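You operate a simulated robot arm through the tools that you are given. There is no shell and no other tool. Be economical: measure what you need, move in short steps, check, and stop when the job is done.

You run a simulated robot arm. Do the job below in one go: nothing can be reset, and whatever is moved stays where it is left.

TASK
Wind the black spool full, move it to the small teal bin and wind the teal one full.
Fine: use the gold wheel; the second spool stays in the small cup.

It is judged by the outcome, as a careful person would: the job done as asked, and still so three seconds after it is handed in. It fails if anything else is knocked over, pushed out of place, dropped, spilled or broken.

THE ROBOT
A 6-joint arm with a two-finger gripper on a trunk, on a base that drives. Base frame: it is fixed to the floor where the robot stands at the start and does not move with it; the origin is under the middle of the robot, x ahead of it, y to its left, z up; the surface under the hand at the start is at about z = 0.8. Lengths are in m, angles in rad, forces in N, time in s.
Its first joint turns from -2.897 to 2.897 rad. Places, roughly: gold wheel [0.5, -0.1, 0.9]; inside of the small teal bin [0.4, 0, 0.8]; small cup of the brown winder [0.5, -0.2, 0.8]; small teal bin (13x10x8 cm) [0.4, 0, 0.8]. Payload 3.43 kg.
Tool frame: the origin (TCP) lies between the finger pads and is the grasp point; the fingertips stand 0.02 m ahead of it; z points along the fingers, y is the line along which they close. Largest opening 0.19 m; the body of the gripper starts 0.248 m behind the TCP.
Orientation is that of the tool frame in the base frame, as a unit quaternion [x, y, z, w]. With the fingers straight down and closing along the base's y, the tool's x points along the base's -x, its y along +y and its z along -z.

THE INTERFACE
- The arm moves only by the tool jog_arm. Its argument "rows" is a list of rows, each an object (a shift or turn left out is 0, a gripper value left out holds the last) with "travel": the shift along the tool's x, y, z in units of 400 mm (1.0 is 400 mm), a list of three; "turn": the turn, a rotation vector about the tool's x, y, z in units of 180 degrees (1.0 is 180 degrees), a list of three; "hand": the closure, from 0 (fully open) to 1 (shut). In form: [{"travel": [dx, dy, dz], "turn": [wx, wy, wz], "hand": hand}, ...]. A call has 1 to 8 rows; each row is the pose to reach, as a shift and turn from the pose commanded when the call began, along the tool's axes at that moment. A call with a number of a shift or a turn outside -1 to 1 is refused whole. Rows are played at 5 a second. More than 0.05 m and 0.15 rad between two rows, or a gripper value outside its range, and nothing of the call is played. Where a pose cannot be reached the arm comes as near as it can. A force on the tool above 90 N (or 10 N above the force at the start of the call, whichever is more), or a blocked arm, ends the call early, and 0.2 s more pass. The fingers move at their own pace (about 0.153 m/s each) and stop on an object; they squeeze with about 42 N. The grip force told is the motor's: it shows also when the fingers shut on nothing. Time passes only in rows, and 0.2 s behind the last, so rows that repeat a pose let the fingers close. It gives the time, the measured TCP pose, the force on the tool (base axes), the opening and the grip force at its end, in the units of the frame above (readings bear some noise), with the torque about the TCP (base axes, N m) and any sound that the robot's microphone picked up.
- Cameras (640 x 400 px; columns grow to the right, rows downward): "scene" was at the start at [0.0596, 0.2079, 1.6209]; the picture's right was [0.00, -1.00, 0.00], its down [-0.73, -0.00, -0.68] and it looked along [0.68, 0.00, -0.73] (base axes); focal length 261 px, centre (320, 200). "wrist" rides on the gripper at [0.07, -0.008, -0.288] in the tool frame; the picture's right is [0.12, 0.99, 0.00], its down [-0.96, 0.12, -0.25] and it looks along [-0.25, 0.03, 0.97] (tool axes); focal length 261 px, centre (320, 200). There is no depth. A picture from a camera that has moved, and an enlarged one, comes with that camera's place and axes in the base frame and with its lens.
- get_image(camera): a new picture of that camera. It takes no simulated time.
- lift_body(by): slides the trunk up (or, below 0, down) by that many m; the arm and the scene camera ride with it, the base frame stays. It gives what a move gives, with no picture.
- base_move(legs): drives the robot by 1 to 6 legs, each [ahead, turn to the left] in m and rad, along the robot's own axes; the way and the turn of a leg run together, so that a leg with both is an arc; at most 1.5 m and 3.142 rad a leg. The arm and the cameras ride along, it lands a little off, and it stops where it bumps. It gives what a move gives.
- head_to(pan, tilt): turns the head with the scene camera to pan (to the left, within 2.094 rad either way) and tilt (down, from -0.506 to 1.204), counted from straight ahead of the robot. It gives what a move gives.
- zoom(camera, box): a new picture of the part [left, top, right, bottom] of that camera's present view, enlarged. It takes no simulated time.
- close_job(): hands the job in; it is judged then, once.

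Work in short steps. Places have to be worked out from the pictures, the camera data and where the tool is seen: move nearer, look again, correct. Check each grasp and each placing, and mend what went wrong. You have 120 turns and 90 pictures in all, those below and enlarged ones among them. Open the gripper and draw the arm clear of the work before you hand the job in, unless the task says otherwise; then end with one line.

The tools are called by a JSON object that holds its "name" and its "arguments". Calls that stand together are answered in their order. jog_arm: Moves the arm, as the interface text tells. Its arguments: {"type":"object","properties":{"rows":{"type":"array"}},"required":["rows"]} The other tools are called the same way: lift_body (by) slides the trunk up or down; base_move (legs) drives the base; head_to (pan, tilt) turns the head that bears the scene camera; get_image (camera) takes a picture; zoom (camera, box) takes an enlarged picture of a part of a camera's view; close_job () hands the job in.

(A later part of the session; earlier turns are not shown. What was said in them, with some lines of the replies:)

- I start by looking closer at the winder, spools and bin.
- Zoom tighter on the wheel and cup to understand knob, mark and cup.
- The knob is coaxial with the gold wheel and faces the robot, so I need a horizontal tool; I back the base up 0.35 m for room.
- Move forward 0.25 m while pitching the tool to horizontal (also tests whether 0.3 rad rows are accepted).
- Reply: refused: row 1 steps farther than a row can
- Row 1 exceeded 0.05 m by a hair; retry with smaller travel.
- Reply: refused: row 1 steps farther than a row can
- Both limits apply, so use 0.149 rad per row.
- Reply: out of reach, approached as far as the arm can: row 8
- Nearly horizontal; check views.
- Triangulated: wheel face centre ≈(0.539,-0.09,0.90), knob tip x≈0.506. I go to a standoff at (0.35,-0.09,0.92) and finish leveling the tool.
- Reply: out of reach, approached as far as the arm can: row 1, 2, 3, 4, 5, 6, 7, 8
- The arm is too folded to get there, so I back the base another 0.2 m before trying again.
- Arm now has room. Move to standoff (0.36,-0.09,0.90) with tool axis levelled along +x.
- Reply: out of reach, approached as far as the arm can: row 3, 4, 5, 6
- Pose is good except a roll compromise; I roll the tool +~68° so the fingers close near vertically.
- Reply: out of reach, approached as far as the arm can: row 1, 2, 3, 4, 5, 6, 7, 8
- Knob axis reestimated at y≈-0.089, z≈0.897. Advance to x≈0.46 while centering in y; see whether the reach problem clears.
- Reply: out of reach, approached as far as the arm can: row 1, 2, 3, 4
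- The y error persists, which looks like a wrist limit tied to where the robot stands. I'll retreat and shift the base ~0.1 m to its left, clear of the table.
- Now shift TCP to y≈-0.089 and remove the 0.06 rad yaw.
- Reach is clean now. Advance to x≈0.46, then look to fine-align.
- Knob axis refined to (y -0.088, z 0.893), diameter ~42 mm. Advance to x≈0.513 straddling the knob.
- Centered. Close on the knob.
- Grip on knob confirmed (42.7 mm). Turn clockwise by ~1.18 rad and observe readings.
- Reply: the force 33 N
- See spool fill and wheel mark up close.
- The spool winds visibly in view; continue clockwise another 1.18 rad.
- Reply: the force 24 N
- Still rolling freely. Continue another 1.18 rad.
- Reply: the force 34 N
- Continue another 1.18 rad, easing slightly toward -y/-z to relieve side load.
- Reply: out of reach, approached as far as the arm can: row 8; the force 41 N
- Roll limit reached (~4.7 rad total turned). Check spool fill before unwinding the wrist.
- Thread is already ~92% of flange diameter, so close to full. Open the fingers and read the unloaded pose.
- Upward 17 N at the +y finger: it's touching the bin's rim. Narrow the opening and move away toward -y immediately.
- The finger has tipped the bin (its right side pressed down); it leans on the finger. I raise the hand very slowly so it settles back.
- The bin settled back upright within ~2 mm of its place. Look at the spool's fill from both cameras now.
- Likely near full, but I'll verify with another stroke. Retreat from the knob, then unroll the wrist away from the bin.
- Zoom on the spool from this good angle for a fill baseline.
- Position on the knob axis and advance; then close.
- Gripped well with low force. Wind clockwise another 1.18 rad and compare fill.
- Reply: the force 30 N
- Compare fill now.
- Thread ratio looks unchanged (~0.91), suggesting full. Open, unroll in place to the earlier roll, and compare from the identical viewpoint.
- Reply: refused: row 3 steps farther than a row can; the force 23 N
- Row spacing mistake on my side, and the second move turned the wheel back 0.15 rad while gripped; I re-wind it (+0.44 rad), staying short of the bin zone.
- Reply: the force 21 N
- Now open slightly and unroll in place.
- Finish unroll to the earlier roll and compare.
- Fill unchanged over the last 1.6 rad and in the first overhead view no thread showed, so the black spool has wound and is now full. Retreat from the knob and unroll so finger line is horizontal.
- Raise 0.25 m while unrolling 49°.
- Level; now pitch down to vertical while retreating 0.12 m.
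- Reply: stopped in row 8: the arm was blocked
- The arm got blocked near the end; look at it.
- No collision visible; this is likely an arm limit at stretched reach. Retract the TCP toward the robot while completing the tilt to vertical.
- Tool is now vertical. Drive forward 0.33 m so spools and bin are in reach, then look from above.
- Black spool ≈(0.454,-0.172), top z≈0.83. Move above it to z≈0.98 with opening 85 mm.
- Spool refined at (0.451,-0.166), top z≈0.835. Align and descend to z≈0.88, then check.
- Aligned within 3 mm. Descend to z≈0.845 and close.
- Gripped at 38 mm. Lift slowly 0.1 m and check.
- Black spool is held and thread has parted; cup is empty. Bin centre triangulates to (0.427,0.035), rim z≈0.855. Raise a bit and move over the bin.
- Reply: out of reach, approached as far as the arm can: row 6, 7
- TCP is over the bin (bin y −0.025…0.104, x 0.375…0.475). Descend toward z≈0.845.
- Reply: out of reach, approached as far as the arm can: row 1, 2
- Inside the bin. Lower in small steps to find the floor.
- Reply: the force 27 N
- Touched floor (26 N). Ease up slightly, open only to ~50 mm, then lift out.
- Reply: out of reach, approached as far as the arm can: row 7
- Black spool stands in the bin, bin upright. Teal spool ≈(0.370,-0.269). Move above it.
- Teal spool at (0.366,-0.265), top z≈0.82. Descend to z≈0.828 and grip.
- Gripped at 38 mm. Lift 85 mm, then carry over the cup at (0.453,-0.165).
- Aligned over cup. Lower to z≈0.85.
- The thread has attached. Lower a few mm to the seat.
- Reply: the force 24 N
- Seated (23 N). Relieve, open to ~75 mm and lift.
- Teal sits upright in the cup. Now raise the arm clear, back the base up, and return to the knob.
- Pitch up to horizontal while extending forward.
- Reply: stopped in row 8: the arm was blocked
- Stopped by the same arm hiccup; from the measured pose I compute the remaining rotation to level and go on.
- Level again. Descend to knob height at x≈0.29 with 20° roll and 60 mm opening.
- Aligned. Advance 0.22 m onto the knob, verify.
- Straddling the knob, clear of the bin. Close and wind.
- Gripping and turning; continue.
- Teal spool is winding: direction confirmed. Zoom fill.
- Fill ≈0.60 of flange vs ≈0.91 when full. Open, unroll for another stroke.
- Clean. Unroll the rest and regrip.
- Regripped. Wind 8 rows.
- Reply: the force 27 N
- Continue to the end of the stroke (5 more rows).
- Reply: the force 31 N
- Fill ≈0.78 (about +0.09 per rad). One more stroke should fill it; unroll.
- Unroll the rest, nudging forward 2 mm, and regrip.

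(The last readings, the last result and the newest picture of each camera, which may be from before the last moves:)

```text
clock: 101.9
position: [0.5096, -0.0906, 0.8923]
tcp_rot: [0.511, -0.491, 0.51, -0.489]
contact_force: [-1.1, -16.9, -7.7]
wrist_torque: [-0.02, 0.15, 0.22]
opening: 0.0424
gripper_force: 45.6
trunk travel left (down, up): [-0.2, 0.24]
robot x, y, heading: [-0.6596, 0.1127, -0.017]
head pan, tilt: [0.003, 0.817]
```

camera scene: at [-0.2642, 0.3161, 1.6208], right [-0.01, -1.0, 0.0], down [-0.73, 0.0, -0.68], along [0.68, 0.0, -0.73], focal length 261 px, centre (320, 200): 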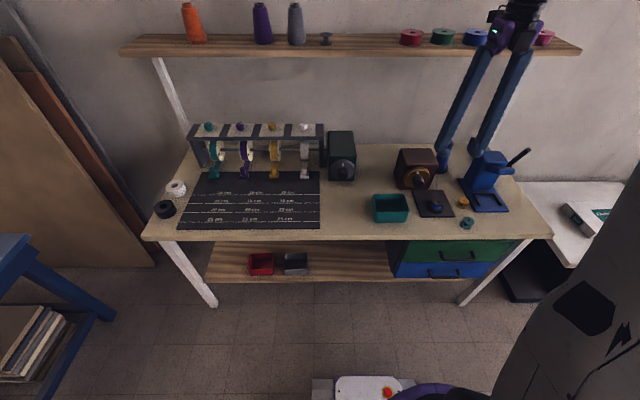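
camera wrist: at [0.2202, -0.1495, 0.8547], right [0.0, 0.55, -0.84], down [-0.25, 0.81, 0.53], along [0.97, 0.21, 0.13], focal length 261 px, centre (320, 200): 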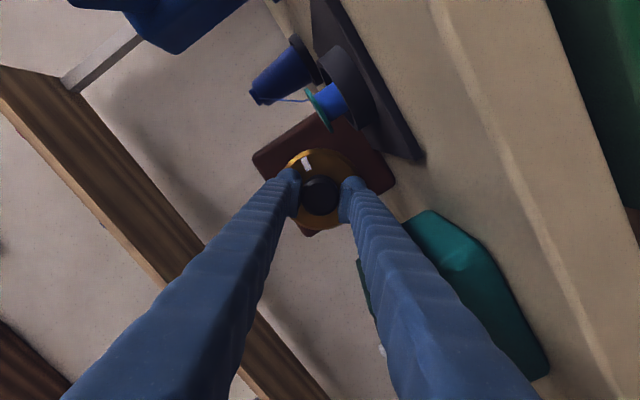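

Continue to the end of the stroke and check fill.

{"name": "jog_arm", "arguments": {"rows": [{"turn": [0, 0, 0.047]}, {"turn": [0, 0, 0.094]}, {"turn": [0, 0, 0.141]}, {"turn": [0, 0, 0.188]}, {"turn": [0, 0, 0.235]}, {"turn": [0, 0, 0.235]}]}}

{"name": "zoom", "arguments": {"camera": "wrist", "box": [290, 60, 390, 150]}}

```text
clock: 103.3
position: [0.5102, -0.0922, 0.8922]
tcp_rot: [-0.3, 0.642, -0.299, 0.64]
contact_force: [-16.8, -13.9, -14.0]
wrist_torque: [0.03, 0.24, -0.3]
opening: 0.0424
gripper_force: 45.0
trunk travel left (down, up): [-0.2, 0.24]
robot x, y, heading: [-0.6577, 0.1106, -0.01]
head pan, tilt: [0.003, 0.817]
```

```text
4.44 times, centred on (340, 105) of wrist
camera zoom: at [0.2216, -0.1498, 0.8547], right [0.0, 0.54, -0.84], down [-0.24, 0.81, 0.53], along [0.97, 0.21, 0.13], focal length 1158 px, centre (231, 622)
```

zoom: 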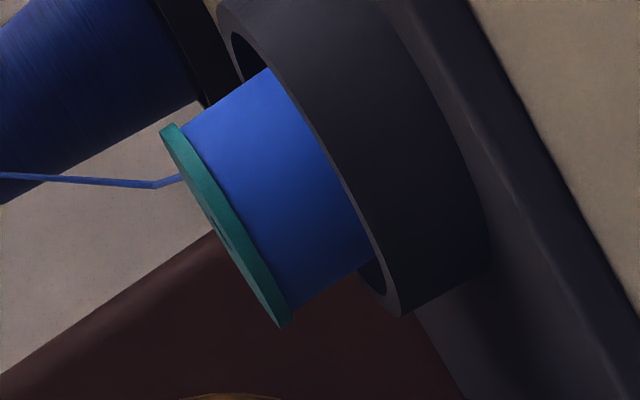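

Fill ≈0.89, matches the cap; do one more short stroke to confirm it no longer grows.

{"name": "jog_arm", "arguments": {"rows": [{"hand": 0.68}, {"turn": [0, 0, -0.047]}, {"turn": [0, 0, -0.094]}, {"turn": [0, 0, -0.141]}, {"turn": [0, 0, -0.188]}, {"turn": [0, 0, -0.235]}, {"turn": [0, 0, -0.235], "hand": 1.0}, {"turn": [0, 0, -0.235], "hand": 1.0}]}}

```text
clock: 105.1
position: [0.5093, -0.0886, 0.8915]
tcp_rot: [0.513, -0.489, 0.51, -0.487]
contact_force: [-0.6, 2.8, -5.1]
wrist_torque: [-0.02, 0.0, -0.08]
opening: 0.0425
gripper_force: 45.7
trunk travel left (down, up): [-0.2, 0.24]
robot x, y, heading: [-0.6576, 0.1092, -0.012]
head pan, tilt: [0.003, 0.817]
```

Wind this short stroke and compare.

{"name": "jog_arm", "arguments": {"rows": [{"turn": [0, 0, 0.047]}, {"turn": [0, 0, 0.094]}, {"turn": [0, 0, 0.141]}, {"turn": [0, 0, 0.188]}, {"turn": [0, 0, 0.235]}, {"turn": [0, 0, 0.235]}]}}

{"name": "zoom", "arguments": {"camera": "wrist", "box": [290, 60, 390, 150]}}

```text
clock: 106.5
position: [0.511, -0.0895, 0.8932]
tcp_rot: [-0.3, 0.641, -0.299, 0.64]
contact_force: [10.9, 1.8, -2.8]
wrist_torque: [0.0, 0.0, -0.06]
opening: 0.0428
gripper_force: 45.2
trunk travel left (down, up): [-0.2, 0.24]
robot x, y, heading: [-0.6595, 0.1084, -0.011]
head pan, tilt: [0.003, 0.817]
```

```text
4.44 times, centred on (340, 105) of wrist
camera zoom: at [0.2223, -0.1487, 0.8552], right [0.0, 0.54, -0.84], down [-0.25, 0.81, 0.53], along [0.97, 0.21, 0.13], focal length 1158 px, centre (231, 622)
```

zoom: 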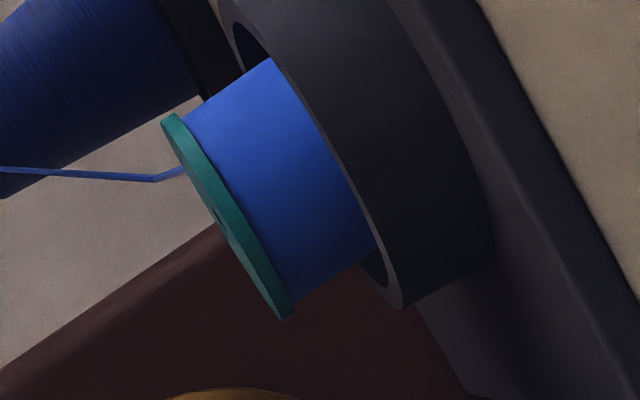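

No further growth (0.89): both spools are full. Open and retreat straight back from the wheel.

{"name": "jog_arm", "arguments": {"rows": [{"hand": 0.68}, {"hand": 0.68}, {"travel": [0, 0, -0.08]}, {"travel": [0, 0, -0.18]}, {"travel": [0, 0, -0.28]}, {"travel": [0, 0, -0.38]}, {"travel": [0, 0, -0.48]}, {"travel": [0, 0, -0.55]}]}}

{"name": "base_move", "arguments": {"legs": [[-0.15, 0]]}}

{"name": "get_image", "arguments": {"camera": "scene"}}

{"name": "zoom", "arguments": {"camera": "scene", "box": [340, 90, 480, 180]}}

```text
clock: 108.3
position: [0.2884, -0.0916, 0.8929]
tcp_rot: [-0.301, 0.64, -0.3, 0.64]
contact_force: [-0.2, -0.3, 0.1]
wrist_torque: [0.01, 0.01, 0.01]
opening: 0.0608
gripper_force: 0.0
trunk travel left (down, up): [-0.2, 0.24]
robot x, y, heading: [-0.6557, 0.1117, -0.011]
head pan, tilt: [0.003, 0.817]
```

```text
clock: 110.0
position: [0.1346, -0.0884, 0.8937]
tcp_rot: [-0.302, 0.641, -0.3, 0.639]
contact_force: [-0.4, 0.7, 0.5]
wrist_torque: [-0.01, -0.05, 0.02]
opening: 0.061
gripper_force: 0.0
trunk travel left (down, up): [-0.2, 0.24]
robot x, y, heading: [-0.8124, 0.1116, -0.008]
head pan, tilt: [0.003, 0.817]
```

```text
24 pictures are left
camera scene: at [-0.7502, 0.3213, 1.6209], right [-0.01, -1.0, 0.0], down [-0.73, 0.01, -0.68], along [0.68, 0.0, -0.73], focal length 261 px, centre (320, 200)
```

scene: 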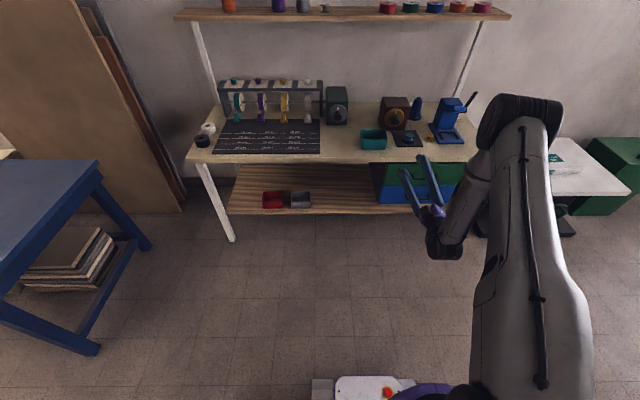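

```text
4.44 times, centred on (410, 135) of scene
camera zoom: at [-0.7502, 0.3213, 1.6209], right [-0.01, -1.0, 0.0], down [-0.73, 0.01, -0.68], along [0.68, 0.0, -0.73], focal length 1159 px, centre (-80, 489)
```

zoom: 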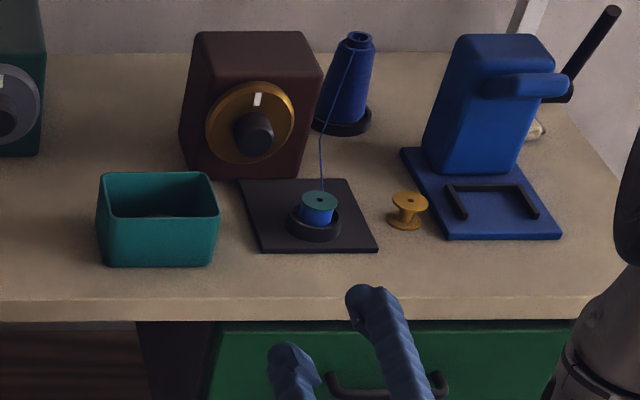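

All is in order: bin upright with the black spool, teal spool full in the cup, arm clear. Open the gripper fully.

{"name": "jog_arm", "arguments": {"rows": [{"hand": 0.2}, {"hand": 0.2}, {"hand": 0.2}]}}

{"name": "close_job", "arguments": {}}

```text
clock: 110.8
position: [0.1358, -0.0869, 0.8933]
tcp_rot: [-0.301, 0.64, -0.3, 0.64]
contact_force: [-0.5, -0.1, 0.3]
wrist_torque: [-0.02, -0.05, 0.04]
opening: 0.152
gripper_force: 0.0
trunk travel left (down, up): [-0.2, 0.24]
robot x, y, heading: [-0.8123, 0.1138, -0.01]
head pan, tilt: [0.003, 0.817]
```

```text
The job is handed in.
```

The black spool is wound full and standing in the small teal bin, and the teal spool is wound full and still in the small cup, both with the gold wheel; at one point a finger tipped the bin briefly, and it settled back upright within about 2 mm of its place.
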